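You operate a simulated robot arm through the tools that you are given. There is no shell and no other tool. Be economical: measure what you need, move in short steps, check, and stop when the job is done.

Carry out the task below with a simulated robot arm. There is one attempt and no reset: what you move stays moved.

TASK
Shut the frames drawer. Then fetch the black bush and set it on the open end of the green belt. Then take the red dust pan on the wooden table and put it away on the middle shelf of the parts rack. Then fetch the yellow-topped card and stand it on the green belt at the end stop. Then open the filter drawer. Keep to this order. Set down upright: yellow-topped card.

The check looks at the end state, three seconds after you hand in, the way a careful person would. Anything else that was tipped, shoved, dropped, spilled or broken makes it a failure.

THE ROBOT
A 7-joint arm with a fingered hand on a trunk, on a base that drives. Base frame: it is fixed to the floor where the robot stands at the start and does not move with it; the origin is under the middle of the robot, x ahead of it, y to its left, z up. Lengths are in cm, angles in rad, forces in N, time in s.
Its first joint turns from -2.897 to 2.897 rad. Places, roughly: black bush (4x4x4 cm) [60, -640, 80]; filter drawer [-670, 820, 20]; frames drawer [80, 0, 40]; green belt at the end stop (25x19 cm) [90, -428, 54]; middle shelf of the parts rack [-380, 1050, 50]; open end of the green belt (48x19 cm) [-54, -428, 54]; red dust pan (19x26x7 cm) [160, -630, 80]; yellow-topped card [125, -100, 100]. Payload 3.7 kg.
The tool frame sits at the grasp point between the pads (the TCP): z along the fingers, y along the line on which they close. The tips reach 2.5 cm beyond it. The gripper opens to 8.8 cm. The gripper's body begins 2.9 cm behind the TCP. The gripper is a hand of 5 fingers: y runs from the thumb to the fingers, the wrist lies at [-1.3, -10.6, -17.4] in the tool frame, and closing takes about 1.5 s.
Orientation is that of the tool frame in the base frame, as [roll, pitch, yaw] about the fixed x, y, z axes, in that order (R = Rz(yaw) Ry(pitch) Rx(roll)). With the fingers straight down and the wrist toward the robot, the tool's x, y and z point along [0, 1, 0], [1, 0, 0] and [0, 0, -1] of the base frame.

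THE INTERFACE
- The arm moves only by the tool nudge_tool. Its argument "motion" is a list of rows, each a list of 6 numbers: the shift along the base's x, y, z in mm, then the turn, a rotation vector about the base's x, y, z in rad. In form: [[x, y, z, wx, wy, wz], ...]. A call has 1 to 20 rows; each row is the pose to reach, as a shift and turn from the pose commanded when the call began. "gripper" is the finger opening in mm, from 0 to 88, set as the call begins (left out, the last holds). A row lasts 0.2 s, in which the tool goes at most 5 cm and 0.15 rad; a call with a longer step from one row to the next is refused whole, and so is a gripper value outside its range. Where a pose cannot be reached the arm comes as near as it can. A force on the tool above 40 N (or 10 N above the force at the start of the call, whichever is more), or a blocked arm, ends the call early, and 0.2 s more pass. Each finger travels about 10.8 cm/s and halts on what it meets, pressing with about 31 N; the grip force reading is that of the motor and also rises with nothing between the fingers. The clock runs only during rows and for 0.2 s after the last one: add rows that repeat a pose to give the fingers time. The reply holds the time, the measured pose of the TCP, the force on the tool along the base axes, the opening and the grip force, in the units named above and with some noise, with the torque about the TCP (base axes, N m) and any sound that the robot's microphone picked up.
- Cameras (640 x 400 px; columns grow to the right, rows downward): "scene" is now at [16.68, 19.21, 127.12]; the picture's right is [-0.42, -0.91, 0.00], its down [-0.71, 0.33, -0.62] and it looks along [0.57, -0.26, -0.78] (base axes); focal length 274 px, centre (320, 200). "wrist" rides on the gripper at [5.9, -7.9, -10.5] in the tool frame; the picture's right is [-0.73, 0.32, -0.61], its down [-0.62, -0.68, 0.38] and it looks along [-0.29, 0.66, 0.70] (tool axes); focal length 234 px, centre (320, 200). There is no depth. A picture from a camera that has moved, and an enlarged one, comes with that camera's place and axes in the base frame and with its lens. The place of the scene camera against the robot may be out by one fixed shift of up to 1.2 cm in any direction.
- grab_frame(camera): a new picture of that camera. No time passes.
- drive_base(legs): drives the robot by 1 to 6 legs, each [ahead, left, turn to the left] in cm, cm and rad, along the robot's own axes; the way and the turn of a leg run together, so that a leg with both is an arc; at most 150 cm and 3.142 rad a leg. The arm and the cameras ride along, it lands a little off, and it stops where it bumps. It gives what a move gives.
- curl_fingers(index, middle, ring, little, thumb_bend, thumb_turn): sets how far each is bent, from 0 (flat) to 100 (curled in); at 30 the hand is open as for a grip, at 70 the pads meet at the TCP. One left out holds its place. A second passes; each finger stops where it meets its share of the squeeze, and holds until it gets a number again. A gripper value or a shape takes the hand back. It gives what a move gives, with no picture; readings hold the bend of each and the force on index, middle, ring, little, thumb and palm. thumb_turn goes from beside the hand (0) to across from the fingers (100), as for a grip.
- hand_shape(shape): the hand has 5 fingers and takes this shape, open, in about a second: jaw (thumb against the fingers, like two jaws); tri (thumb and two fingers); tip (a fingertip pinch); poke (one finger out to press); point (the index stretched); flat (the hand flat); cup (the hand cupped); fist (a fist). The gripper value then closes the fingers along that shape, each until it touches; the sizes above hold for jaw. It gives what a move gives, with no picture.
- pan_tilt(pan, tilt): turns the head with the scene camera to pan (to the left, within 2.094 rad either way) and tilt (down, from -0.506 to 1.204), counted from straight ahead of the robot. It gives what a move gives.
- enlarge(camera, box): a new picture of the part [left, top, right, bottom] of that camera's present view, enlarged. No time passes.
- finish_job(): hands the job in; it is judged then, once.

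Work in short steps. Places have to be worked out from the pictures, the camera data and where the tool is seen: move nearer, look again, correct. Check each grasp and each placing, and mend what went wrong. You have 165 turns and 128 pictures in all, those below and enlarged ones among them. Open the gripper and draw the arm clear of the work before you hand the job in, unless the task says otherwise; then end with one line.

The tools are called after "Request:" by a JSON object that holds its "method" and its "body". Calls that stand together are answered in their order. nudge_tool: Moves the arm, as the interface text tells. Its arguments: {"type":"object","properties":{"motion":{"type":"array"},"gripper":{"type":"number"}},"required":["motion"]} The other tools are called the same way: hand_shape (shape) gives the hand a shape; curl_fingers (index, middle, ring, little, thumb_bend, thumb_turn) moves the fingers one by one; drive_base (legs) drives the base; pan_tilt (pan, tilt) turns the head that bears the scene camera; grab_frame (camera) takes a picture; enlarge (camera, box) takes an enlarged picture of a part of a camera's view; finish_job () hands the job in.

At the start:

```text
time: 0.0
tcp_pos: [77.83, -7.01, 68.8]
orientation: [-3.14, -0.001, 1.571]
wrist_force: [-0.5, 0.0, 0.0]
moment: [0.0, 0.02, -0.01]
finger_gap: 8.79
gripper_force: 0.0
shape: jaw
bend: [30.0, 30.0, 30.0, 30.0, 30.0, 98.0]
finger forces: [0.1, 0.0, 0.0, 0.1, 0.0, 0.0]
robot x, y, heading: [0.33, 0.28, 0.002]
head pan, tilt: [-0.429, 0.899]
```

scene: 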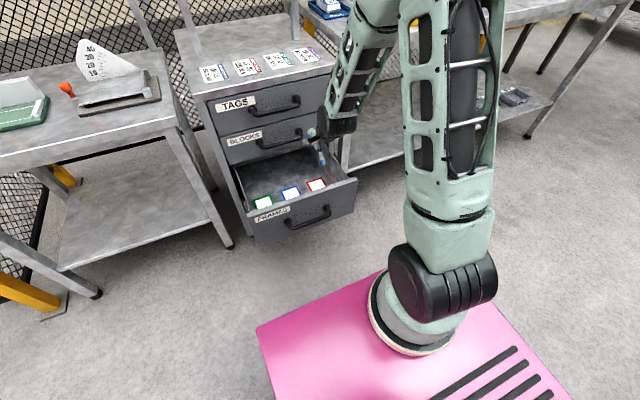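
wrist: 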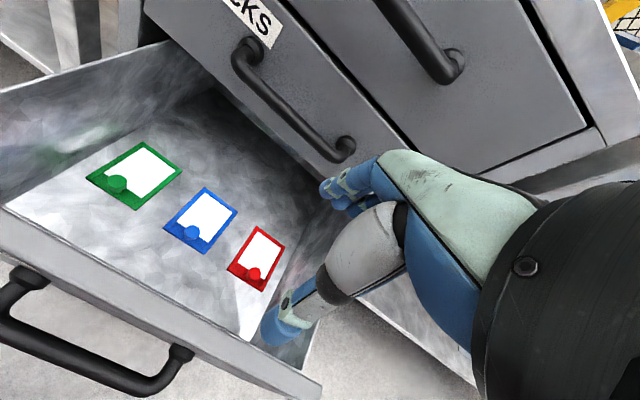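

The frames drawer front appears to stand at about x=81 (handle x≈74, y≈-2, z≈40), sliding along +x. I back the base off so the hand can come down in front of it.

Request:
{"method": "drive_base", "body": {"legs": [[-28, 0, 0]]}}

Request:
{"method": "hand_shape", "body": {"shape": "fist"}}

```text
time: 2.0
tcp_pos: [53.59, -7.18, 68.77]
orientation: [3.141, 0.0, 1.567]
wrist_force: [-0.1, 0.7, 0.8]
moment: [-0.01, -0.03, 0.02]
finger_gap: 8.78
gripper_force: 0.1
shape: jaw
bend: [30.0, 30.0, 30.0, 30.0, 30.0, 98.0]
finger forces: [0.0, 0.0, 0.1, 0.1, 0.0, 0.0]
robot x, y, heading: [-24.18, -0.13, -0.003]
head pan, tilt: [-0.429, 0.899]
stopped in leg 1: the robot was blocked; the commanded pose is now the measured one
```

```text
time: 2.9
tcp_pos: [53.64, -7.14, 68.73]
orientation: [-3.141, 0.001, 1.566]
wrist_force: [-0.1, -0.1, -0.7]
moment: [0.03, 0.0, -0.02]
finger_gap: 0.0
gripper_force: 0.0
shape: fist
bend: [100.0, 100.0, 100.0, 100.0, 86.0, 85.0]
finger forces: [0.0, 0.0, 0.0, 0.0, 0.0, 0.0]
robot x, y, heading: [-24.24, 0.1, -0.003]
head pan, tilt: [-0.429, 0.899]
```

The base met something behind at about 24 cm back; I look back to see what it was.

Request:
{"method": "pan_tilt", "body": {"pan": 2.09, "tilt": 0.6}}

Request:
{"method": "grab_frame", "body": {"camera": "scene"}}

Request:
{"method": "pan_tilt", "body": {"pan": -2.09, "tilt": 0.6}}

Request:
{"method": "grab_frame", "body": {"camera": "scene"}}

```text
time: 5.1
tcp_pos: [53.56, -7.24, 68.67]
orientation: [-3.141, 0.001, 1.566]
wrist_force: [-0.3, -0.6, 1.0]
moment: [0.01, 0.01, 0.01]
finger_gap: 0.0
gripper_force: 0.1
shape: fist
bend: [100.0, 100.0, 100.0, 100.0, 86.0, 85.0]
finger forces: [0.0, 0.1, 0.0, 0.0, 0.0, 0.0]
robot x, y, heading: [-24.27, 0.0, -0.002]
head pan, tilt: [2.089, 0.6]
```

```text
125 pictures are left
camera scene: at [-18.66, 30.13, 129.58], right [0.87, 0.49, 0.0], down [0.28, -0.49, -0.83], along [-0.41, 0.72, -0.56], focal length 274 px, centre (320, 200)
```

scene: 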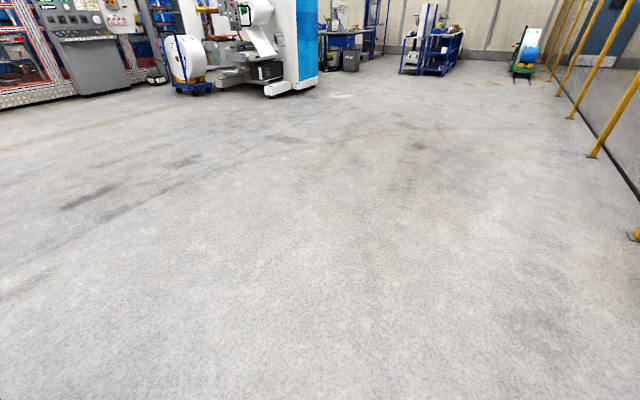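

```text
time: 8.5
tcp_pos: [53.62, -7.31, 68.79]
orientation: [-3.141, 0.0, 1.566]
wrist_force: [0.5, 0.5, -0.5]
moment: [0.05, -0.02, 0.0]
finger_gap: 0.01
gripper_force: 0.0
shape: fist
bend: [100.0, 100.0, 100.0, 100.0, 86.0, 85.0]
finger forces: [0.0, 0.1, 0.0, 0.1, 0.0, 0.0]
robot x, y, heading: [-24.12, -0.21, -0.004]
head pan, tilt: [-2.089, 0.6]
```

```text
124 pictures are left
camera scene: at [-18.72, 14.77, 129.58], right [-0.87, 0.5, 0.0], down [0.28, 0.49, -0.83], along [-0.41, -0.72, -0.56], focal length 274 px, centre (320, 200)
```

scene: 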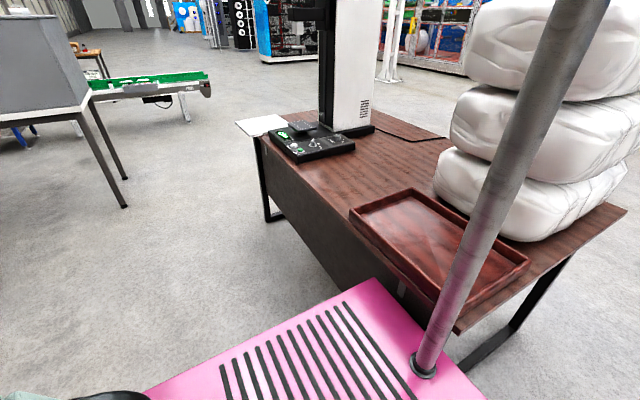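

A desk stands behind me; nothing looks shoved. I now lower the fist in front of the drawer and tilt it forward, then look.

Request:
{"method": "nudge_tool", "body": {"motion": [[0, 0, -40, 0, -0.1, 0], [0, 0, -80, 0, -0.2, 0], [0, 0, -120, 0, -0.3, 0], [0, 0, -160, 0, -0.4, 0], [0, 0, -200, 0, -0.5, 0], [0, 0, -230, 0, -0.5, 0], [0, 0, -230, 0, -0.5, 0]]}}

Request:
{"method": "pan_tilt", "body": {"pan": -0.2, "tilt": 0.75}}

Request:
{"method": "grab_frame", "body": {"camera": "scene"}}

Request:
{"method": "grab_frame", "body": {"camera": "wrist"}}

```text
time: 10.1
tcp_pos: [53.34, -7.18, 45.77]
orientation: [2.641, -0.001, 1.565]
wrist_force: [0.4, 0.7, 0.2]
moment: [-0.02, 0.0, 0.02]
finger_gap: 0.0
gripper_force: 0.1
shape: fist
bend: [100.0, 100.0, 100.0, 100.0, 86.0, 85.0]
finger forces: [0.0, 0.0, 0.0, 0.0, 0.0, 0.1]
robot x, y, heading: [-24.55, 0.31, -0.003]
head pan, tilt: [-2.089, 0.6]
```

```text
time: 12.0
tcp_pos: [53.38, -7.11, 45.69]
orientation: [2.642, -0.004, 1.569]
wrist_force: [-0.3, 0.2, -0.2]
moment: [0.01, 0.02, 0.0]
finger_gap: 0.0
gripper_force: 0.1
shape: fist
bend: [100.0, 100.0, 100.0, 100.0, 86.0, 85.0]
finger forces: [0.1, 0.0, 0.0, 0.0, 0.1, 0.0]
robot x, y, heading: [-24.2, 0.04, -0.002]
head pan, tilt: [-0.201, 0.75]
```

```text
123 pictures are left
camera scene: at [-6.2, 20.74, 128.29], right [-0.2, -0.98, 0.0], down [-0.67, 0.14, -0.73], along [0.72, -0.15, -0.68], focal length 274 px, centre (320, 200)
```

scene: 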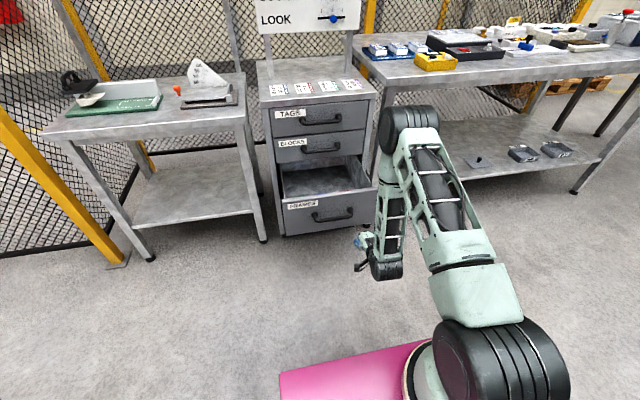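

```text
122 pictures are left
camera wrist: at [41.63, -1.25, 51.24], right [-0.01, -0.73, 0.69], down [-0.42, -0.62, -0.66], along [0.91, -0.29, -0.3], focal length 234 px, centre (320, 200)
```

wrist: 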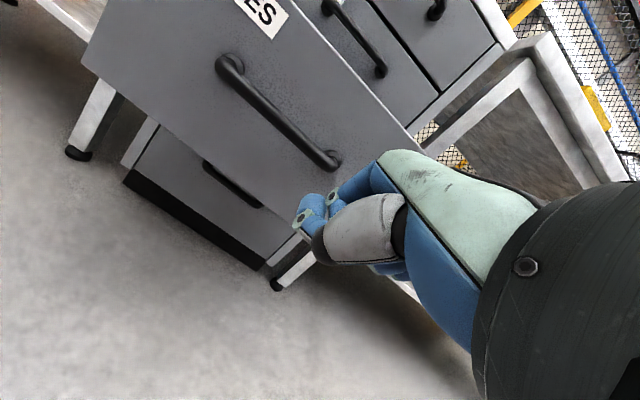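

Triangulating both views, the handle bar sits near (69, 0, 46.5). I centre the fist on it, retract the arm somewhat, then drive up so the arm has reach for the push.

Request:
{"method": "nudge_tool", "body": {"motion": [[-30, 30, 0, 0, 0, 0], [-60, 60, 5, 0, 0, 0], [-90, 75, 5, 0, 0, 0], [-90, 75, 5, 0, 0, 0]]}}

Request:
{"method": "drive_base", "body": {"legs": [[18, 0, 0]]}}

Request:
{"method": "grab_frame", "body": {"camera": "wrist"}}

```text
time: 13.0
tcp_pos: [44.52, 0.08, 46.26]
orientation: [2.641, -0.002, 1.567]
wrist_force: [-0.3, 0.2, 1.0]
moment: [-0.05, 0.01, 0.0]
finger_gap: 0.0
gripper_force: 0.2
shape: fist
bend: [100.0, 100.0, 100.0, 100.0, 86.0, 85.0]
finger forces: [0.0, 0.0, 0.0, 0.1, 0.0, 0.0]
robot x, y, heading: [-24.3, 0.12, -0.004]
head pan, tilt: [-0.201, 0.75]
```

```text
time: 14.5
tcp_pos: [62.78, -0.02, 46.18]
orientation: [2.642, -0.003, 1.565]
wrist_force: [-0.3, 0.7, -1.0]
moment: [0.02, 0.01, 0.01]
finger_gap: 0.02
gripper_force: 0.1
shape: fist
bend: [100.0, 100.0, 100.0, 100.0, 86.0, 85.0]
finger forces: [0.1, 0.0, 0.1, 0.1, 0.0, 0.0]
robot x, y, heading: [-6.2, -0.03, -0.002]
head pan, tilt: [-0.201, 0.75]
```

```text
121 pictures are left
camera wrist: at [50.88, 5.86, 51.72], right [-0.01, -0.73, 0.69], down [-0.42, -0.62, -0.66], along [0.91, -0.29, -0.3], focal length 234 px, centre (320, 200)
```

wrist: 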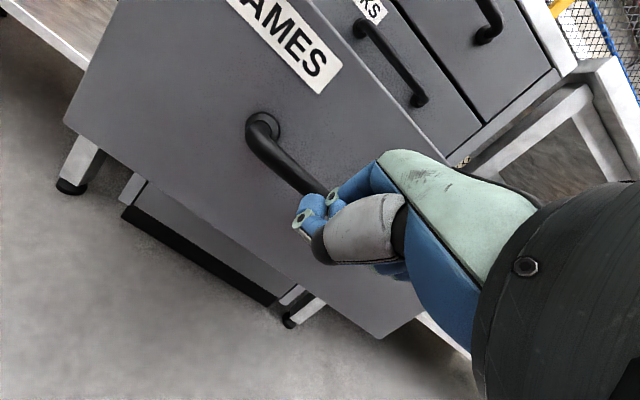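

The fist faces the handle bar. I push along +x in moderate steps and watch the force.

Request:
{"method": "nudge_tool", "body": {"motion": [[20, 0, 0, 0, 0, 0], [40, 0, 0, 0, 0, 0], [60, 0, 0, 0, 0, 0], [80, 0, 0, 0, 0, 0], [100, 0, 0, 0, 0, 0], [120, 0, 0, 0, 0, 0], [140, 0, 0, 0, 0, 0], [160, 0, 0, 0, 0, 0], [180, 0, 0, 0, 0, 0], [200, 0, 0, 0, 0, 0]]}}

Request:
{"method": "grab_frame", "body": {"camera": "wrist"}}

Request:
{"method": "grab_frame", "body": {"camera": "scene"}}

```text
time: 16.7
tcp_pos: [82.67, -0.07, 46.21]
orientation: [2.644, -0.003, 1.566]
wrist_force: [-0.2, 0.4, -0.3]
moment: [-0.01, 0.01, 0.01]
finger_gap: 8.08
gripper_force: 0.1
shape: fist
bend: [100.0, 100.0, 100.0, 100.0, 86.0, 85.0]
finger forces: [0.0, 0.0, 0.0, 0.1, 0.0, 0.1]
robot x, y, heading: [-5.88, 0.16, -0.007]
head pan, tilt: [-0.201, 0.75]
```

```text
120 pictures are left
camera wrist: at [70.84, 5.95, 51.63], right [-0.01, -0.73, 0.69], down [-0.42, -0.62, -0.66], along [0.91, -0.29, -0.3], focal length 234 px, centre (320, 200)
```

wrist: 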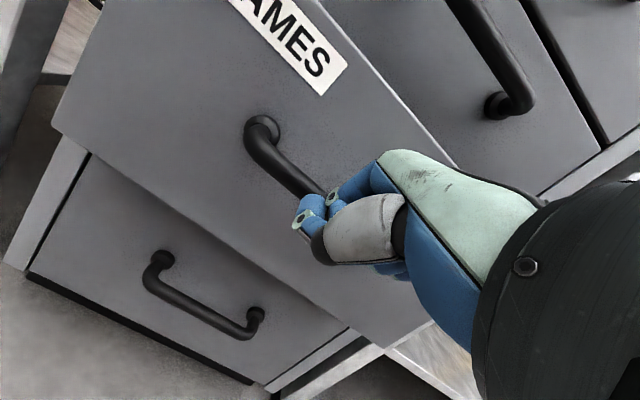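

```text
119 pictures are left
camera scene: at [12.16, 20.63, 128.29], right [-0.2, -0.98, 0.0], down [-0.67, 0.14, -0.73], along [0.72, -0.15, -0.68], focal length 274 px, centre (320, 200)
```

scene: 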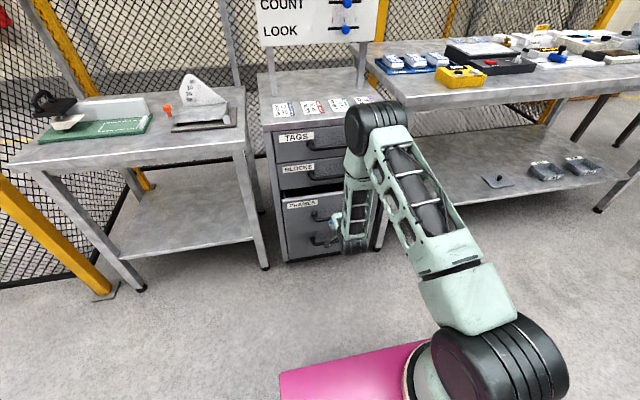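

The drawer slides in well; a little remains. I keep pushing until it meets resistance.

Request:
{"method": "nudge_tool", "body": {"motion": [[15, 0, 0, 0, 0, 0], [30, 0, 0, 0, 0, 0], [45, 0, 0, 0, 0, 0], [60, 0, 0, 0, 0, 0], [75, 0, 0, 0, 0, 0], [90, 0, 0, 0, 0, 0], [105, 0, 0, 0, 0, 0], [120, 0, 0, 0, 0, 0]]}}

Request:
{"method": "grab_frame", "body": {"camera": "wrist"}}

```text
time: 18.0
tcp_pos: [89.68, 0.08, 46.0]
orientation: [2.651, -0.002, 1.566]
wrist_force: [-12.4, 0.0, 4.3]
moment: [-0.04, -0.1, 0.18]
finger_gap: 8.07
gripper_force: 0.1
shape: fist
bend: [100.0, 100.0, 100.0, 100.0, 85.0, 85.0]
finger forces: [0.1, 3.2, 0.0, 0.0, 10.0, 0.0]
robot x, y, heading: [-6.27, -0.16, -0.004]
head pan, tilt: [-0.201, 0.75]
stopped in row 6: the force on the tool passed its limit at 45 N (the readings are from after the stop); the commanded pose is now the measured one
```

```text
118 pictures are left
camera wrist: at [77.93, 5.91, 51.55], right [0.0, -0.73, 0.69], down [-0.42, -0.62, -0.66], along [0.91, -0.29, -0.3], focal length 234 px, centre (320, 200)
```

wrist: 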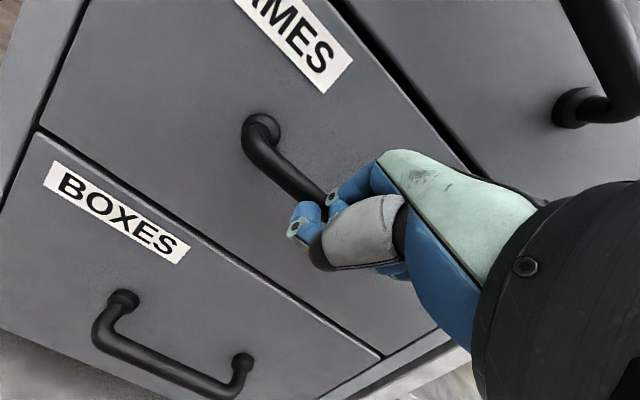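

The drawer is flush with its neighbours. I draw the fist back and up, opening to jaw, and look toward the right for the route.

Request:
{"method": "nudge_tool", "body": {"motion": [[-30, 0, 0, 0, 0, 0], [-70, 0, 0, 0, 0, 0], [-110, 0, 20, 0, 0.1, 0], [-150, 0, 60, 0, 0.2, 0], [-170, 0, 100, 0, 0.3, 0], [-170, 0, 150, 0, 0.4, 0], [-170, 0, 200, 0, 0.5, 0], [-170, 0, 250, 0, 0.5, 0], [-170, 0, 300, 0, 0.5, 0], [-170, 0, 350, 0, 0.5, 0], [-170, 0, 400, 0, 0.5, 0], [-170, 0, 450, 0, 0.5, 0], [-170, 0, 450, 0, 0.5, 0]]}}

Request:
{"method": "hand_shape", "body": {"shape": "jaw"}}

Request:
{"method": "pan_tilt", "body": {"pan": -1.4, "tilt": 0.35}}

Request:
{"method": "grab_frame", "body": {"camera": "scene"}}

```text
refused: row 4 steps farther than a row can; nothing moved
```

```text
time: 18.9
tcp_pos: [88.42, 0.02, 45.35]
orientation: [2.675, 0.0, 1.57]
wrist_force: [-142.9, 7.6, 20.2]
moment: [-0.16, -2.26, -1.49]
finger_gap: 4.28
gripper_force: 0.1
shape: jaw
bend: [61.0, 72.0, 67.0, 48.0, 30.0, 97.0]
finger forces: [26.1, 59.8, 44.7, 16.2, 0.0, 0.1]
robot x, y, heading: [-5.91, 0.14, -0.005]
head pan, tilt: [-0.201, 0.75]
```

```text
time: 20.3
tcp_pos: [88.5, 0.04, 45.36]
orientation: [2.676, -0.001, 1.569]
wrist_force: [-145.7, 13.9, 13.3]
moment: [-0.09, -2.12, -1.46]
finger_gap: 4.26
gripper_force: 0.1
shape: jaw
bend: [62.0, 71.0, 68.0, 49.0, 30.0, 97.0]
finger forces: [29.8, 63.7, 42.5, 19.0, 0.0, 0.0]
robot x, y, heading: [-5.74, -0.04, -0.009]
head pan, tilt: [-1.4, 0.351]
```

```text
117 pictures are left
camera scene: at [5.26, 13.17, 131.88], right [-0.99, -0.17, 0.0], down [-0.05, 0.34, -0.94], along [0.16, -0.93, -0.34], focal length 274 px, centre (320, 200)
```

scene: 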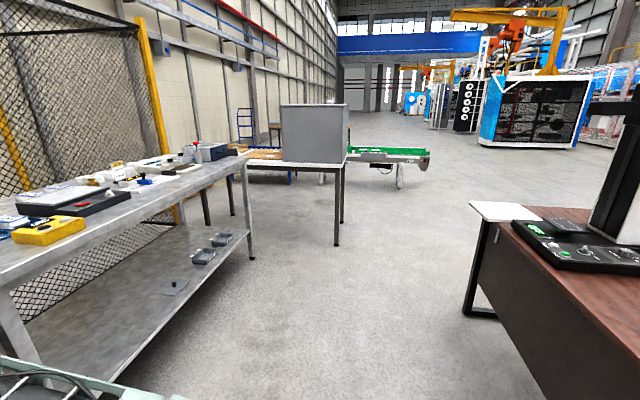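

My retreat was refused (row too long) and the opening hand now presses on the drawer. I go back to a fist, then withdraw in shorter steps.

Request:
{"method": "hand_shape", "body": {"shape": "fist"}}

Request:
{"method": "nudge_tool", "body": {"motion": [[-30, 0, 0, 0, 0, 0], [-70, 0, 0, 0, 0, 0], [-110, 0, 10, 0, 0, 0], [-150, 0, 30, 0, 0.1, 0], [-170, 0, 70, 0, 0.2, 0], [-170, 0, 110, 0, 0.3, 0], [-170, 0, 150, 0, 0.4, 0], [-170, 0, 195, 0, 0.5, 0], [-170, 0, 240, 0, 0.5, 0], [-170, 0, 285, 0, 0.5, 0], [-170, 0, 330, 0, 0.5, 0], [-170, 0, 375, 0, 0.5, 0], [-170, 0, 420, 0, 0.5, 0], [-170, 0, 420, 0, 0.5, 0]]}}

Request:
{"method": "pan_tilt", "body": {"pan": -0.1, "tilt": 0.6}}

Request:
{"method": "grab_frame", "body": {"camera": "scene"}}

```text
time: 21.2
tcp_pos: [90.1, -0.11, 46.07]
orientation: [2.646, -0.001, 1.563]
wrist_force: [-3.4, -4.1, 1.1]
moment: [-0.11, 0.02, -0.04]
finger_gap: 0.0
gripper_force: 0.1
shape: fist
bend: [100.0, 100.0, 100.0, 100.0, 79.0, 86.0]
finger forces: [0.0, 6.4, 0.0, 0.0, 6.7, 0.0]
robot x, y, heading: [-5.89, 0.45, -0.007]
head pan, tilt: [-1.4, 0.351]
```

```text
time: 24.2
tcp_pos: [72.95, 0.14, 87.87]
orientation: [-3.134, 0.001, 1.565]
wrist_force: [0.0, -0.8, -0.7]
moment: [0.01, 0.01, -0.05]
finger_gap: 8.07
gripper_force: 0.1
shape: fist
bend: [100.0, 100.0, 100.0, 100.0, 86.0, 85.0]
finger forces: [0.0, 0.0, 0.1, 0.0, 0.1, 0.0]
robot x, y, heading: [-5.95, 0.17, -0.007]
head pan, tilt: [-1.4, 0.351]
```

```text
time: 25.6
tcp_pos: [73.08, 0.11, 87.92]
orientation: [-3.135, 0.0, 1.565]
wrist_force: [0.3, -0.3, -0.6]
moment: [0.01, 0.05, 0.02]
finger_gap: 8.07
gripper_force: 0.1
shape: fist
bend: [100.0, 100.0, 100.0, 100.0, 86.0, 85.0]
finger forces: [0.1, 0.0, 0.0, 0.0, 0.0, 0.1]
robot x, y, heading: [-5.86, 0.0, -0.005]
head pan, tilt: [-0.099, 0.6]
```

```text
116 pictures are left
camera scene: at [12.79, 21.39, 129.58], right [-0.11, -0.99, 0.0], down [-0.56, 0.06, -0.83], along [0.82, -0.09, -0.56], focal length 274 px, centre (320, 200)
```

scene: 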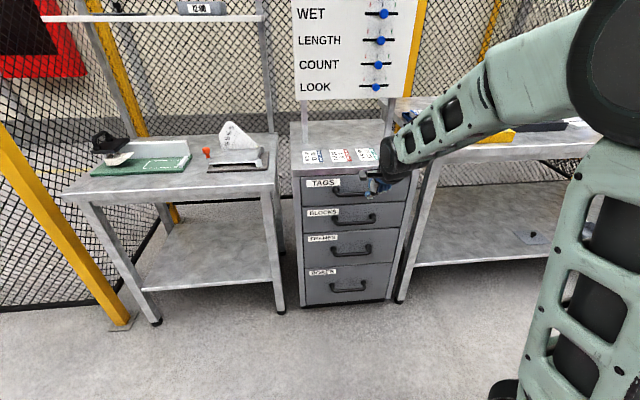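

The frames drawer is shut. From the earlier view, the gray table occupies x>30 at y≈-223…-280, the desk corner is near (-68,-148) and the belt's open end near x≈-80, so I drive down a corridor at x≈-18.

Request:
{"method": "drive_base", "body": {"legs": [[6, 0, 0], [0, 0, -1.571], [150, -18, 0]]}}

Request:
{"method": "pan_tilt", "body": {"pan": 0.0, "tilt": 0.45}}

Request:
{"method": "grab_frame", "body": {"camera": "scene"}}

```text
refused: leg 3 is longer than a leg can be; nothing moved
```

```text
time: 26.3
tcp_pos: [72.95, 0.14, 87.84]
orientation: [-3.135, -0.001, 1.565]
wrist_force: [-0.4, -0.6, 0.1]
moment: [0.04, 0.02, -0.03]
finger_gap: 8.05
gripper_force: 0.1
shape: fist
bend: [100.0, 100.0, 100.0, 100.0, 86.0, 85.0]
finger forces: [0.0, 0.0, 0.0, 0.0, 0.1, 0.0]
robot x, y, heading: [-6.11, 0.06, -0.003]
head pan, tilt: [0.0, 0.45]
```

```text
115 pictures are left
camera scene: at [13.19, 22.27, 130.93], right [-0.01, -1.0, 0.0], down [-0.44, 0.0, -0.9], along [0.9, -0.01, -0.44], focal length 274 px, centre (320, 200)
```

scene: 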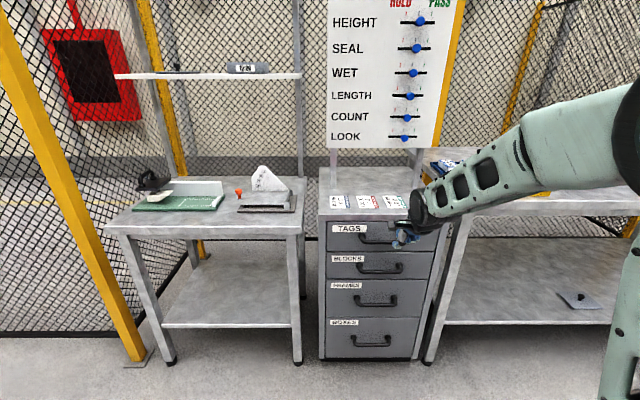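

The leg was slightly too long; I redo it with a shorter run and look.

Request:
{"method": "drive_base", "body": {"legs": [[6, 0, 0], [0, 0, -1.571], [140, -18, 0]]}}

Request:
{"method": "grab_frame", "body": {"camera": "scene"}}

```text
time: 37.6
tcp_pos: [-16.43, -216.07, 88.0]
orientation: [-3.134, -0.001, 0.005]
wrist_force: [-0.1, -0.4, 0.1]
moment: [-0.02, 0.03, 0.03]
finger_gap: 8.06
gripper_force: 0.1
shape: fist
bend: [100.0, 100.0, 100.0, 100.0, 86.0, 85.0]
finger forces: [0.0, 0.0, 0.0, 0.0, 0.0, 0.1]
robot x, y, heading: [-17.64, -137.33, -1.568]
head pan, tilt: [0.0, 0.45]
```

```text
114 pictures are left
camera scene: at [4.97, -156.36, 130.94], right [-1.0, 0.0, 0.0], down [0.0, 0.44, -0.9], along [0.0, -0.9, -0.44], focal length 274 px, centre (320, 200)
```

scene: 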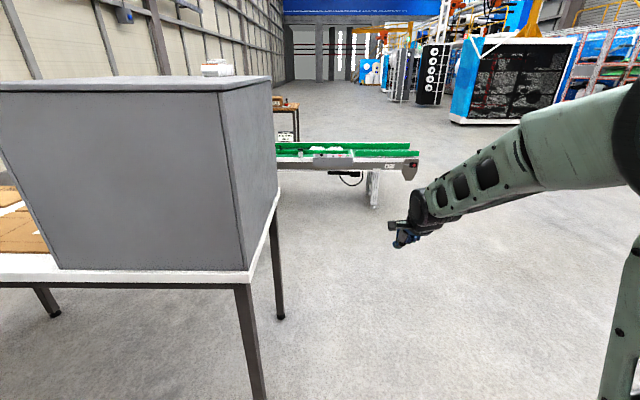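

The way down is clear as mapped. I go on past the gray table, then strafe to the right to pass the belt's open end.

Request:
{"method": "drive_base", "body": {"legs": [[140, 0, 0], [0, -135, 0], [60, 0, 0]]}}

Request:
{"method": "pan_tilt", "body": {"pan": 0.6, "tilt": 0.4}}

Request:
{"method": "grab_frame", "body": {"camera": "scene"}}

```text
time: 53.8
tcp_pos: [-148.39, -414.9, 88.01]
orientation: [-3.136, 0.001, 0.023]
wrist_force: [0.4, -0.1, -0.6]
moment: [0.01, 0.01, 0.03]
finger_gap: 8.04
gripper_force: 0.0
shape: fist
bend: [100.0, 100.0, 100.0, 100.0, 86.0, 85.0]
finger forces: [0.0, 0.0, 0.0, 0.1, 0.0, 0.1]
robot x, y, heading: [-150.7, -336.03, -1.55]
head pan, tilt: [0.0, 0.45]
```

```text
time: 54.8
tcp_pos: [-148.31, -414.88, 87.89]
orientation: [-3.134, 0.001, 0.023]
wrist_force: [-0.1, -0.2, 0.0]
moment: [0.01, -0.01, 0.0]
finger_gap: 8.04
gripper_force: 0.0
shape: fist
bend: [100.0, 100.0, 100.0, 100.0, 86.0, 85.0]
finger forces: [0.0, 0.1, 0.0, 0.0, 0.0, 0.0]
robot x, y, heading: [-150.37, -335.99, -1.549]
head pan, tilt: [0.6, 0.4]
```

```text
113 pictures are left
camera scene: at [-122.72, -353.19, 131.4], right [-0.81, -0.58, 0.0], down [-0.23, 0.32, -0.92], along [0.54, -0.75, -0.39], focal length 274 px, centre (320, 200)
```

scene: 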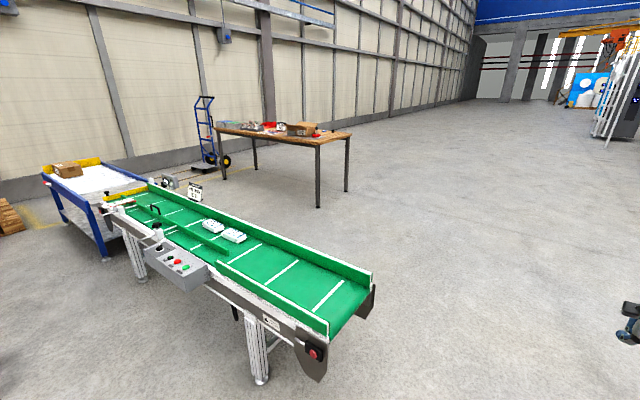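

The wooden table's near end is at about x=47, y from -588 to -655, with open floor around it. I drive around the belt's end and approach that end facing +x.

Request:
{"method": "drive_base", "body": {"legs": [[150, 0, 0], [150, 0, 0], [0, 0, 1.55], [100, 0, 0]]}}

Request:
{"method": "hand_shape", "body": {"shape": "jaw"}}

Request:
{"method": "pan_tilt", "body": {"pan": -0.15, "tilt": 0.5}}

Request:
{"method": "grab_frame", "body": {"camera": "scene"}}

Request:
{"method": "grab_frame", "body": {"camera": "wrist"}}

```text
time: 77.7
tcp_pos: [33.52, -631.5, 87.9]
orientation: [-3.135, 0.0, 1.579]
wrist_force: [0.2, 0.7, -0.2]
moment: [0.01, 0.03, 0.0]
finger_gap: 8.06
gripper_force: 0.1
shape: fist
bend: [100.0, 100.0, 100.0, 100.0, 86.0, 85.0]
finger forces: [0.0, 0.0, 0.0, 0.0, 0.1, 0.0]
robot x, y, heading: [-45.09, -632.57, 0.01]
head pan, tilt: [0.6, 0.4]
```

```text
time: 78.6
tcp_pos: [33.48, -631.43, 87.97]
orientation: [-3.134, 0.0, 1.581]
wrist_force: [0.9, -0.2, 0.9]
moment: [0.01, -0.01, 0.02]
finger_gap: 8.77
gripper_force: 0.1
shape: jaw
bend: [30.0, 30.0, 30.0, 30.0, 30.0, 97.0]
finger forces: [0.0, 0.0, 0.1, 0.0, 0.0, 0.0]
robot x, y, heading: [-45.53, -632.6, 0.009]
head pan, tilt: [0.6, 0.4]
```

```text
time: 79.7
tcp_pos: [33.52, -631.48, 87.83]
orientation: [-3.135, 0.001, 1.579]
wrist_force: [0.0, 0.0, -0.3]
moment: [-0.02, 0.0, 0.02]
finger_gap: 8.75
gripper_force: 0.1
shape: jaw
bend: [30.0, 30.0, 30.0, 30.0, 30.0, 97.0]
finger forces: [0.0, 0.0, 0.1, 0.1, 0.1, 0.1]
robot x, y, heading: [-45.02, -632.74, 0.011]
head pan, tilt: [-0.15, 0.499]
```

```text
112 pictures are left
camera scene: at [-26.78, -611.5, 130.49], right [-0.14, -0.99, 0.0], down [-0.47, 0.07, -0.88], along [0.87, -0.12, -0.48], focal length 274 px, centre (320, 200)
```

scene: 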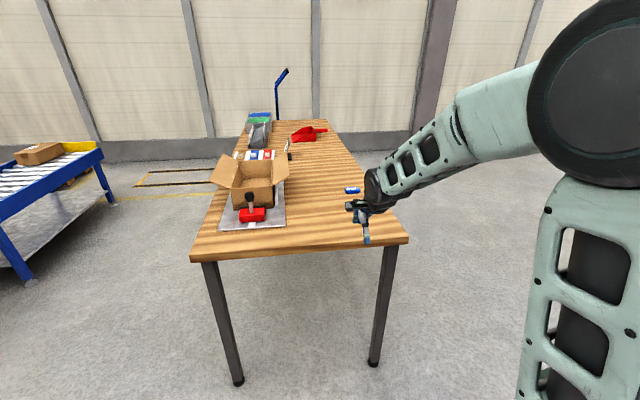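

```text
111 pictures are left
camera wrist: at [25.66, -625.64, 98.48], right [0.33, -0.72, 0.6], down [-0.68, -0.63, -0.38], along [0.65, -0.28, -0.7], focal length 234 px, centre (320, 200)
```

wrist: 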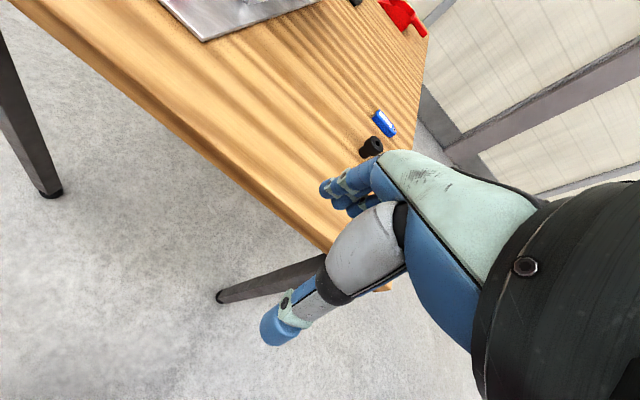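

The bush shows in the wrist view, on rays giving about (59.5,-637) if its centre is near z=80. I take a closer look at it.

Request:
{"method": "enlarge", "body": {"camera": "wrist", "box": [330, 90, 430, 190]}}

Request:
{"method": "enlarge", "body": {"camera": "scene", "box": [310, 160, 430, 260]}}

```text
4.00 times, centred on (380, 140) of wrist
camera zoom: at [25.66, -625.64, 98.48], right [0.33, -0.72, 0.6], down [-0.68, -0.63, -0.38], along [0.65, -0.28, -0.7], focal length 937 px, centre (80, 440)
```

zoom: 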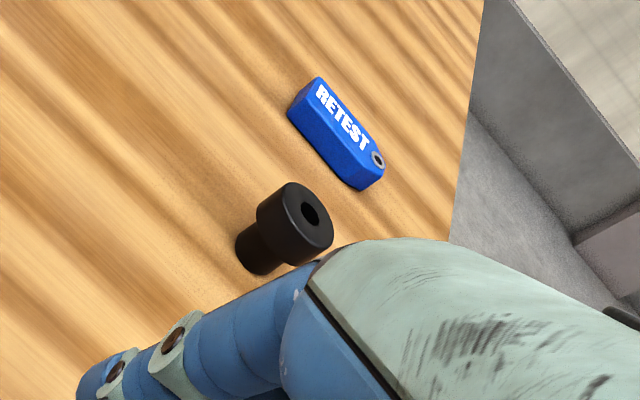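

```text
4.00 times, centred on (370, 210) of scene
camera zoom: at [-26.78, -611.5, 130.49], right [-0.14, -0.99, 0.0], down [-0.47, 0.07, -0.88], along [0.87, -0.12, -0.48], focal length 1096 px, centre (120, 160)
```

zoom: 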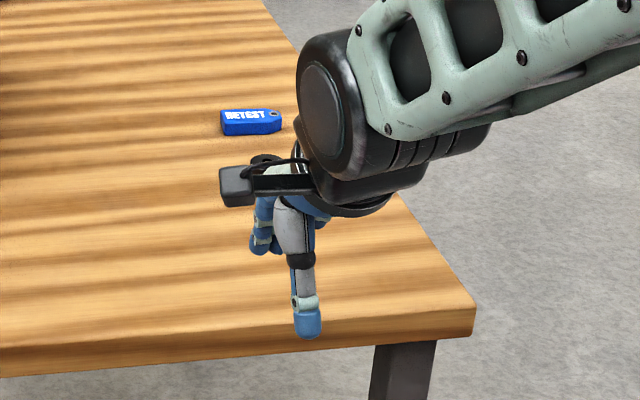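

The bush is a flanged cylinder standing on its stem, flange up. I move nearer for a parallax fix, staying above it.

Request:
{"method": "nudge_tool", "body": {"motion": [[40, -20, 20, 0, 0, 0], [80, -40, 30, 0, 0, 0], [120, -55, 30, 0, 0, 0], [150, -55, 30, 0, 0, 0], [150, -55, 30, 0, 0, 0]]}}

Request:
{"method": "grab_frame", "body": {"camera": "wrist"}}

```text
time: 80.9
tcp_pos: [48.37, -636.79, 90.83]
orientation: [-3.134, 0.001, 1.58]
wrist_force: [0.2, 0.5, -0.2]
moment: [0.01, 0.0, -0.05]
finger_gap: 8.76
gripper_force: 0.1
shape: jaw
bend: [30.0, 30.0, 30.0, 30.0, 30.0, 97.0]
finger forces: [0.1, 0.0, 0.0, 0.0, 0.1, 0.0]
robot x, y, heading: [-45.25, -632.66, 0.006]
head pan, tilt: [-0.15, 0.499]
```

```text
108 pictures are left
camera wrist: at [40.62, -631.0, 101.41], right [0.33, -0.72, 0.6], down [-0.68, -0.63, -0.38], along [0.65, -0.28, -0.7], focal length 234 px, centre (320, 200)
```

wrist: 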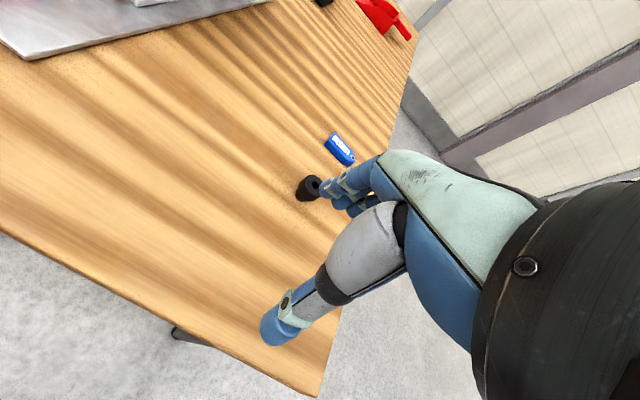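

Parallax puts the bush centre near (63.1,-638.3,77.6), table top ≈75.6. I drive 20 cm closer for reach, narrow the hand a bit, and place it above the bush.

Request:
{"method": "drive_base", "body": {"legs": [[20, 0, 0]]}}

Request:
{"method": "nudge_tool", "body": {"motion": [[-30, -8, 0, 0, 0, 0], [-53, -15, -20, 0, 0, 0], [-53, -15, -30, 0, 0, 0], [-53, -15, -30, 0, 0, 0]], "gripper": 70}}

Request:
{"method": "grab_frame", "body": {"camera": "wrist"}}

```text
time: 82.5
tcp_pos: [68.72, -636.59, 90.84]
orientation: [-3.133, 0.0, 1.58]
wrist_force: [-0.6, -0.4, -0.4]
moment: [-0.03, 0.03, 0.02]
finger_gap: 8.76
gripper_force: 0.0
shape: jaw
bend: [30.0, 30.0, 30.0, 30.0, 30.0, 97.0]
finger forces: [0.1, 0.0, 0.0, 0.0, 0.1, 0.0]
robot x, y, heading: [-25.48, -632.5, 0.01]
head pan, tilt: [-0.15, 0.499]
```

```text
time: 83.5
tcp_pos: [63.52, -637.98, 87.95]
orientation: [-3.134, 0.001, 1.581]
wrist_force: [-0.5, -0.9, -0.4]
moment: [0.0, -0.01, 0.0]
finger_gap: 7.03
gripper_force: 0.1
shape: jaw
bend: [27.0, 34.0, 31.0, 33.0, 49.0, 99.0]
finger forces: [0.0, 0.0, 0.1, 0.1, 0.0, 0.0]
robot x, y, heading: [-25.24, -632.32, 0.008]
head pan, tilt: [-0.15, 0.499]
```

```text
107 pictures are left
camera wrist: at [55.7, -632.17, 98.45], right [0.33, -0.72, 0.6], down [-0.68, -0.63, -0.38], along [0.65, -0.28, -0.7], focal length 234 px, centre (320, 200)
```

wrist: 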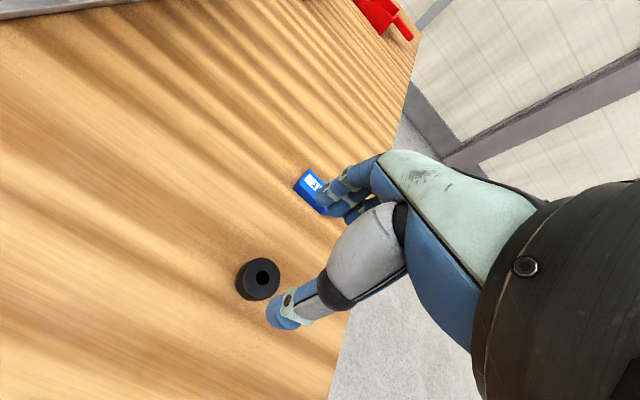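

The new view confirms the bush at (62.7,-638.5). I descend to the flange height.

Request:
{"method": "nudge_tool", "body": {"motion": [[-8, -5, -30, 0, 0, 0], [-8, -5, -60, 0, 0, 0], [-8, -5, -80, 0, 0, 0], [-8, -5, -94, 0, 0, 0], [-8, -5, -94, 0, 0, 0]]}}

Request:
{"method": "grab_frame", "body": {"camera": "wrist"}}

```text
time: 84.7
tcp_pos: [62.77, -638.57, 78.59]
orientation: [-3.137, 0.0, 1.581]
wrist_force: [-0.9, 0.0, 9.4]
moment: [-0.07, -0.35, -0.04]
finger_gap: 6.97
gripper_force: 0.0
shape: jaw
bend: [27.0, 33.0, 31.0, 33.0, 49.0, 99.0]
finger forces: [0.2, 8.0, 0.0, 0.1, 0.1, 0.0]
robot x, y, heading: [-24.96, -632.28, 0.003]
head pan, tilt: [-0.15, 0.499]
```

```text
106 pictures are left
camera wrist: at [54.98, -632.71, 89.1], right [0.33, -0.72, 0.61], down [-0.68, -0.63, -0.38], along [0.66, -0.28, -0.7], focal length 234 px, centre (320, 200)
```

wrist: 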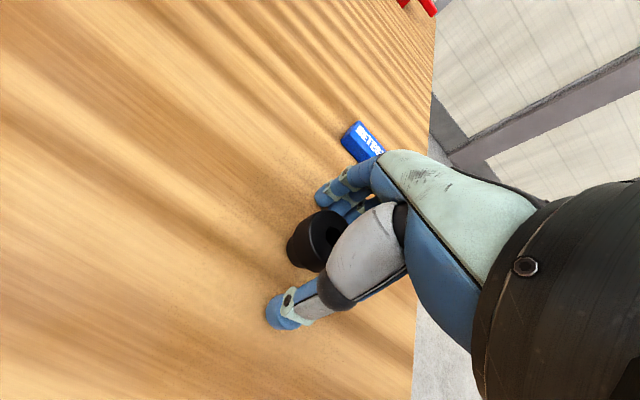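

The fingertips just touch the table and the bush sits between thumb and fingers. I lift 4 mm and close.

Request:
{"method": "nudge_tool", "body": {"motion": [[0, 0, 4, 0, 0, 0], [0, 0, 4, 0, 0, 0]]}}

Request:
{"method": "nudge_tool", "body": {"motion": [[0, 0, 0, 0, 0, 0], [0, 0, 0, 0, 0, 0], [0, 0, 0, 0, 0, 0], [0, 0, 0, 0, 0, 0], [0, 0, 0, 0, 0, 0], [0, 0, 0, 0, 0, 0], [0, 0, 0, 0, 0, 0], [0, 0, 0, 0, 0, 0]], "gripper": 30}}

Request:
{"method": "grab_frame", "body": {"camera": "wrist"}}

```text
time: 85.3
tcp_pos: [62.8, -638.55, 78.68]
orientation: [-3.133, 0.0, 1.582]
wrist_force: [0.3, 1.3, 0.1]
moment: [0.03, 0.02, 0.02]
finger_gap: 7.02
gripper_force: 0.1
shape: jaw
bend: [27.0, 34.0, 31.0, 33.0, 49.0, 99.0]
finger forces: [0.0, 0.0, 0.0, 0.0, 0.0, 0.0]
robot x, y, heading: [-25.18, -632.45, 0.006]
head pan, tilt: [-0.15, 0.499]
```

```text
time: 87.1
tcp_pos: [62.75, -638.6, 78.82]
orientation: [-3.133, 0.001, 1.581]
wrist_force: [0.4, -0.8, -0.3]
moment: [-0.02, 0.02, 0.04]
finger_gap: 3.08
gripper_force: 0.1
shape: jaw
bend: [74.0, 51.0, 49.0, 46.0, 73.0, 100.0]
finger forces: [0.1, 0.0, 0.0, 0.1, 0.2, 0.1]
robot x, y, heading: [-24.88, -632.25, 0.008]
head pan, tilt: [-0.15, 0.499]
```

```text
105 pictures are left
camera wrist: at [54.99, -632.72, 89.42], right [0.33, -0.72, 0.6], down [-0.68, -0.63, -0.38], along [0.65, -0.28, -0.7], focal length 234 px, centre (320, 200)
```

wrist: 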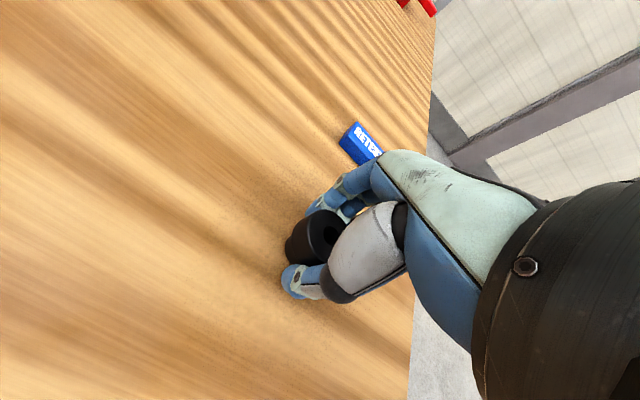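

The index bent far past the others without force, so the bush may be off to the side of the fingers; I look closer.

Request:
{"method": "enlarge", "body": {"camera": "wrist", "box": [260, 150, 400, 310]}}

```text
2.50 times, centred on (330, 230) of wrist
camera zoom: at [54.99, -632.72, 89.42], right [0.33, -0.72, 0.6], down [-0.68, -0.63, -0.38], along [0.65, -0.28, -0.7], focal length 585 px, centre (295, 125)
```

zoom: 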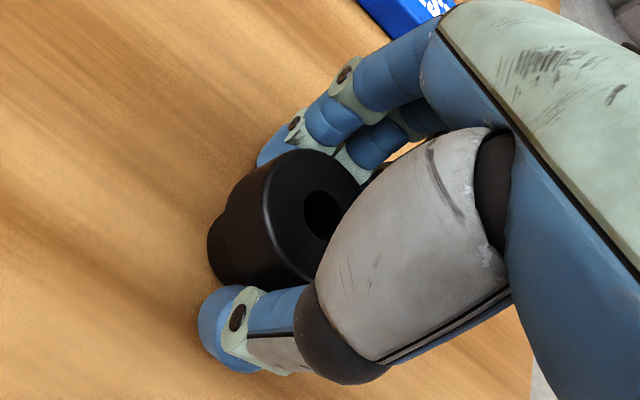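

The bush lies between thumb and fingers; the grip was only to 30 mm. I close fully to squeeze it.

Request:
{"method": "nudge_tool", "body": {"motion": [[0, 0, 0, 0, 0, 0], [0, 0, 0, 0, 0, 0], [0, 0, 0, 0, 0, 0], [0, 0, 0, 0, 0, 0], [0, 0, 0, 0, 0, 0], [0, 0, 0, 0, 0, 0]], "gripper": 0}}

Request:
{"method": "enlarge", "body": {"camera": "wrist", "box": [260, 150, 400, 310]}}

```text
time: 88.5
tcp_pos: [62.66, -638.6, 78.83]
orientation: [-3.134, 0.0, 1.582]
wrist_force: [-0.2, 0.0, -0.5]
moment: [0.0, 0.02, -0.02]
finger_gap: 1.52
gripper_force: 30.7
shape: jaw
bend: [74.0, 71.0, 70.0, 70.0, 77.0, 100.0]
finger forces: [16.0, 6.9, 0.0, 0.1, 24.6, 0.0]
robot x, y, heading: [-24.79, -632.5, 0.014]
head pan, tilt: [-0.15, 0.499]
```

```text
2.50 times, centred on (330, 230) of wrist
camera zoom: at [54.99, -632.72, 89.42], right [0.33, -0.72, 0.6], down [-0.68, -0.63, -0.38], along [0.65, -0.28, -0.7], focal length 585 px, centre (295, 125)
```

zoom: 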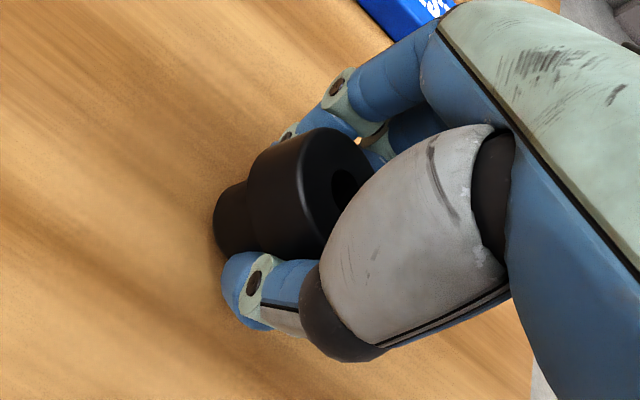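

Thumb and index now hold it (about 25 N / 16 N). I lift and check.

Request:
{"method": "nudge_tool", "body": {"motion": [[0, 0, 20, 0, 0, 0], [0, 0, 50, 0, 0, 0], [0, 0, 90, 0, 0, 0], [0, 0, 130, 0, 0, 0], [0, 0, 130, 0, 0, 0]]}}

Request:
{"method": "enlarge", "body": {"camera": "wrist", "box": [240, 150, 400, 330]}}

```text
time: 89.7
tcp_pos: [62.61, -638.66, 92.07]
orientation: [-3.136, 0.0, 1.582]
wrist_force: [0.3, 0.8, 0.3]
moment: [0.01, -0.02, 0.0]
finger_gap: 1.52
gripper_force: 31.0
shape: jaw
bend: [74.0, 71.0, 70.0, 70.0, 77.0, 100.0]
finger forces: [16.0, 6.9, 0.1, 0.1, 24.7, 0.0]
robot x, y, heading: [-24.88, -632.71, 0.009]
head pan, tilt: [-0.15, 0.499]
```

```text
2.22 times, centred on (320, 240) of wrist
camera zoom: at [54.8, -632.88, 102.56], right [0.33, -0.72, 0.6], down [-0.68, -0.63, -0.38], along [0.65, -0.28, -0.7], focal length 520 px, centre (320, 111)
```

zoom: 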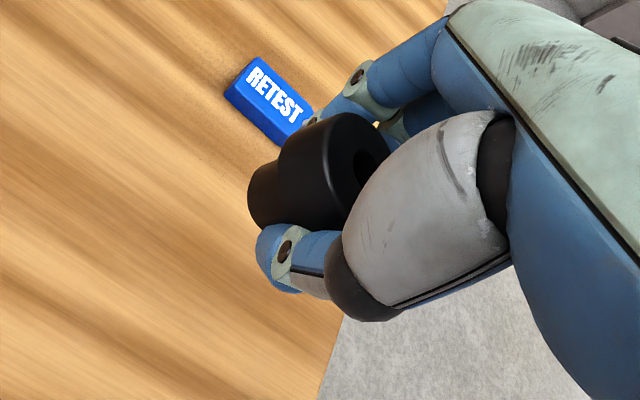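

The bush is held, a bit tilted. I back away from the table and go to the belt's open end, facing along the belt from the -x side.

Request:
{"method": "drive_base", "body": {"legs": [[-117, 0, -0.009], [0, 110, 0], [0, 92, 0]]}}

Request:
{"method": "grab_frame", "body": {"camera": "scene"}}

Request:
{"method": "grab_frame", "body": {"camera": "wrist"}}

```text
time: 105.3
tcp_pos: [-48.38, -437.77, 91.85]
orientation: [-3.135, 0.0, 1.544]
wrist_force: [1.0, 0.2, -0.1]
moment: [0.05, 0.0, 0.01]
finger_gap: 1.53
gripper_force: 30.9
shape: jaw
bend: [74.0, 71.0, 70.0, 70.0, 77.0, 100.0]
finger forces: [16.1, 6.8, 0.1, 0.0, 24.7, 0.0]
robot x, y, heading: [-135.3, -428.63, -0.026]
head pan, tilt: [-0.15, 0.499]
```

```text
101 pictures are left
camera scene: at [-116.2, -408.01, 130.49], right [-0.18, -0.98, 0.0], down [-0.47, 0.08, -0.88], along [0.86, -0.15, -0.48], focal length 274 px, centre (320, 200)
```

scene: 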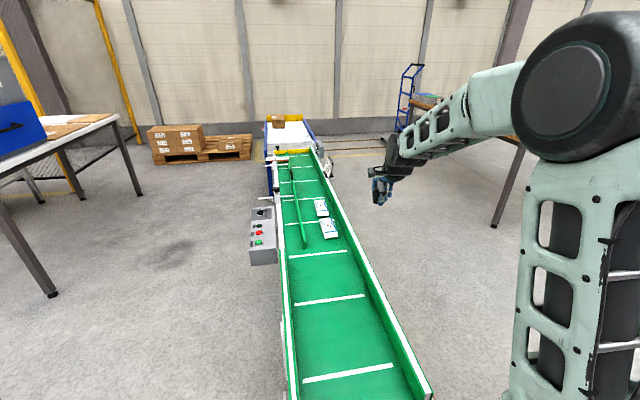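

```text
100 pictures are left
camera wrist: at [-55.84, -431.78, 102.52], right [0.31, -0.73, 0.6], down [-0.7, -0.61, -0.38], along [0.64, -0.31, -0.7], focal length 234 px, centre (320, 200)
```

wrist: 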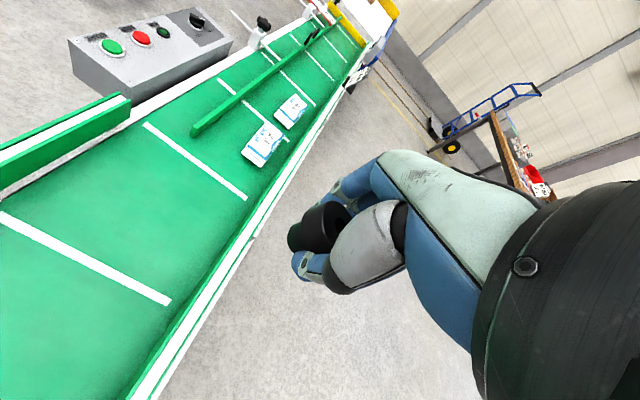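

From both cameras the belt's inner surface spans y≈-411…-436 at z≈54. I carry the bush over (-56,-425) and lower to just above the belt.

Request:
{"method": "nudge_tool", "body": {"motion": [[-20, 40, 0, 0, 0, 0], [-40, 80, 0, 0, 0, 0], [-70, 115, 0, 0, 0, 0], [-76, 122, -40, 0, 0, 0], [-76, 122, -90, 0, 0, 0], [-76, 122, -140, 0, 0, 0], [-76, 122, -190, 0, 0, 0], [-76, 122, -240, 0, 0, 0], [-76, 122, -280, 0, 0, 0], [-76, 122, -300, 0, 0, 0], [-76, 122, -300, 0, 0, 0]]}}

Request:
{"method": "grab_frame", "body": {"camera": "wrist"}}

Request:
{"method": "pan_tilt", "body": {"pan": -0.25, "tilt": 0.8}}

Request:
{"method": "grab_frame", "body": {"camera": "scene"}}

```text
time: 107.7
tcp_pos: [-55.76, -425.66, 61.83]
orientation: [-3.136, 0.0, 1.546]
wrist_force: [-0.7, -0.3, 0.1]
moment: [0.01, 0.01, -0.02]
finger_gap: 1.47
gripper_force: 31.1
shape: jaw
bend: [74.0, 71.0, 70.0, 70.0, 78.0, 100.0]
finger forces: [16.4, 6.5, 0.0, 0.0, 24.2, 0.1]
robot x, y, heading: [-135.53, -428.68, -0.026]
head pan, tilt: [-0.15, 0.499]
```

```text
99 pictures are left
camera wrist: at [-63.43, -419.56, 72.47], right [0.31, -0.73, 0.6], down [-0.7, -0.61, -0.38], along [0.64, -0.31, -0.7], focal length 234 px, centre (320, 200)
```

wrist: 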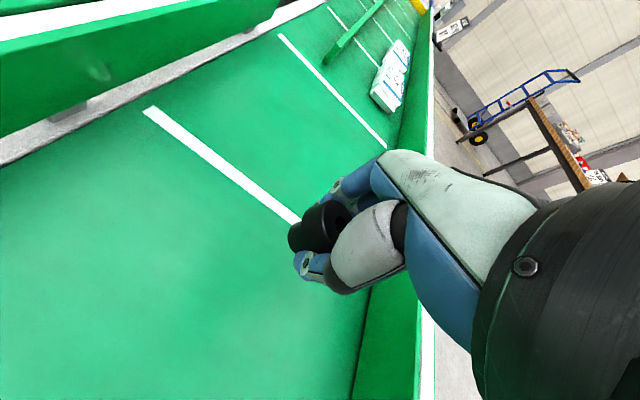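

```text
time: 108.5
tcp_pos: [-55.72, -425.6, 61.85]
orientation: [-3.135, 0.0, 1.544]
wrist_force: [0.1, -0.3, -0.5]
moment: [-0.01, -0.03, -0.02]
finger_gap: 1.48
gripper_force: 30.9
shape: jaw
bend: [74.0, 71.0, 70.0, 70.0, 78.0, 100.0]
finger forces: [16.6, 6.4, 0.0, 0.0, 24.2, 0.1]
robot x, y, heading: [-135.62, -428.83, -0.023]
head pan, tilt: [-0.25, 0.799]
```

```text
98 pictures are left
camera scene: at [-117.39, -408.61, 127.9], right [-0.27, -0.96, 0.0], down [-0.69, 0.2, -0.7], along [0.67, -0.19, -0.72], focal length 274 px, centre (320, 200)
```

scene: 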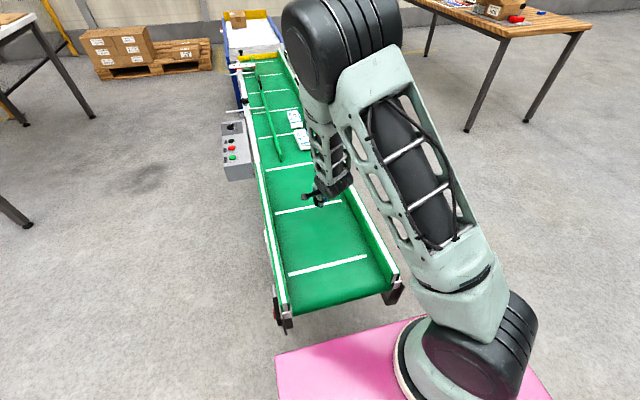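

The hand is well centred in the belt. I check the bush's tilt more closely before setting it down.

Request:
{"method": "enlarge", "body": {"camera": "wrist", "box": [270, 180, 370, 300]}}

```text
3.33 times, centred on (320, 240) of wrist
camera zoom: at [-63.42, -419.56, 72.5], right [0.31, -0.73, 0.6], down [-0.7, -0.61, -0.38], along [0.64, -0.31, -0.7], focal length 781 px, centre (320, 67)
```

zoom: 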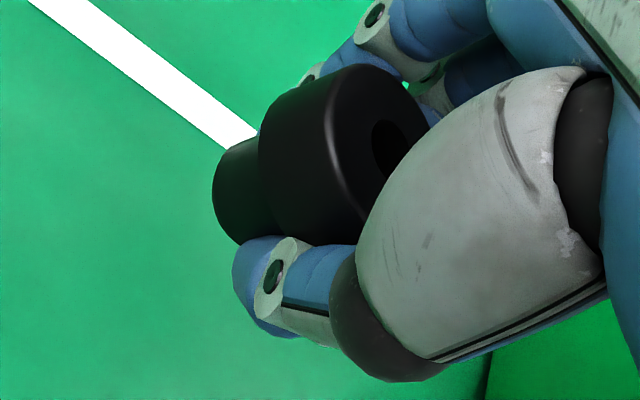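

The tilt is only ~6°, which will right itself. I lower gently until contact.

Request:
{"method": "nudge_tool", "body": {"motion": [[0, 0, -15, 0, 0, 0], [0, 0, -30, 0, 0, 0], [0, 0, -40, 0, 0, 0], [0, 0, -40, 0, 0, 0]]}}

Request:
{"method": "enlarge", "body": {"camera": "wrist", "box": [240, 150, 400, 310]}}

```text
time: 109.5
tcp_pos: [-55.79, -425.66, 58.01]
orientation: [-3.135, -0.002, 1.544]
wrist_force: [-0.4, 0.0, -0.8]
moment: [0.0, 0.0, 0.0]
finger_gap: 1.47
gripper_force: 31.6
shape: jaw
bend: [74.0, 71.0, 70.0, 70.0, 78.0, 100.0]
finger forces: [16.5, 6.3, 0.0, 0.0, 24.1, 0.0]
robot x, y, heading: [-135.25, -428.6, -0.034]
head pan, tilt: [-0.25, 0.799]
```

```text
2.50 times, centred on (320, 230) of wrist
camera zoom: at [-63.39, -419.51, 68.58], right [0.31, -0.73, 0.6], down [-0.7, -0.61, -0.38], along [0.64, -0.31, -0.7], focal length 585 px, centre (320, 125)
```

zoom: 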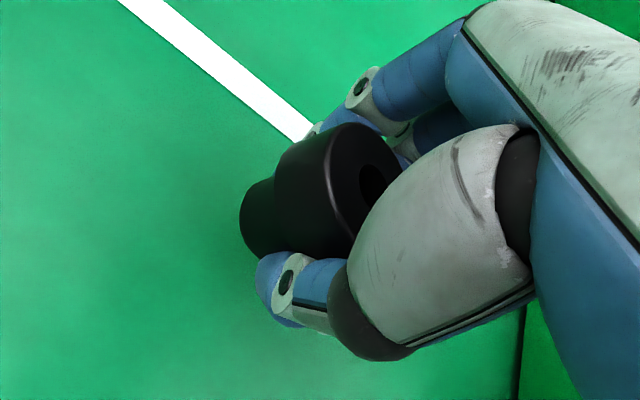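

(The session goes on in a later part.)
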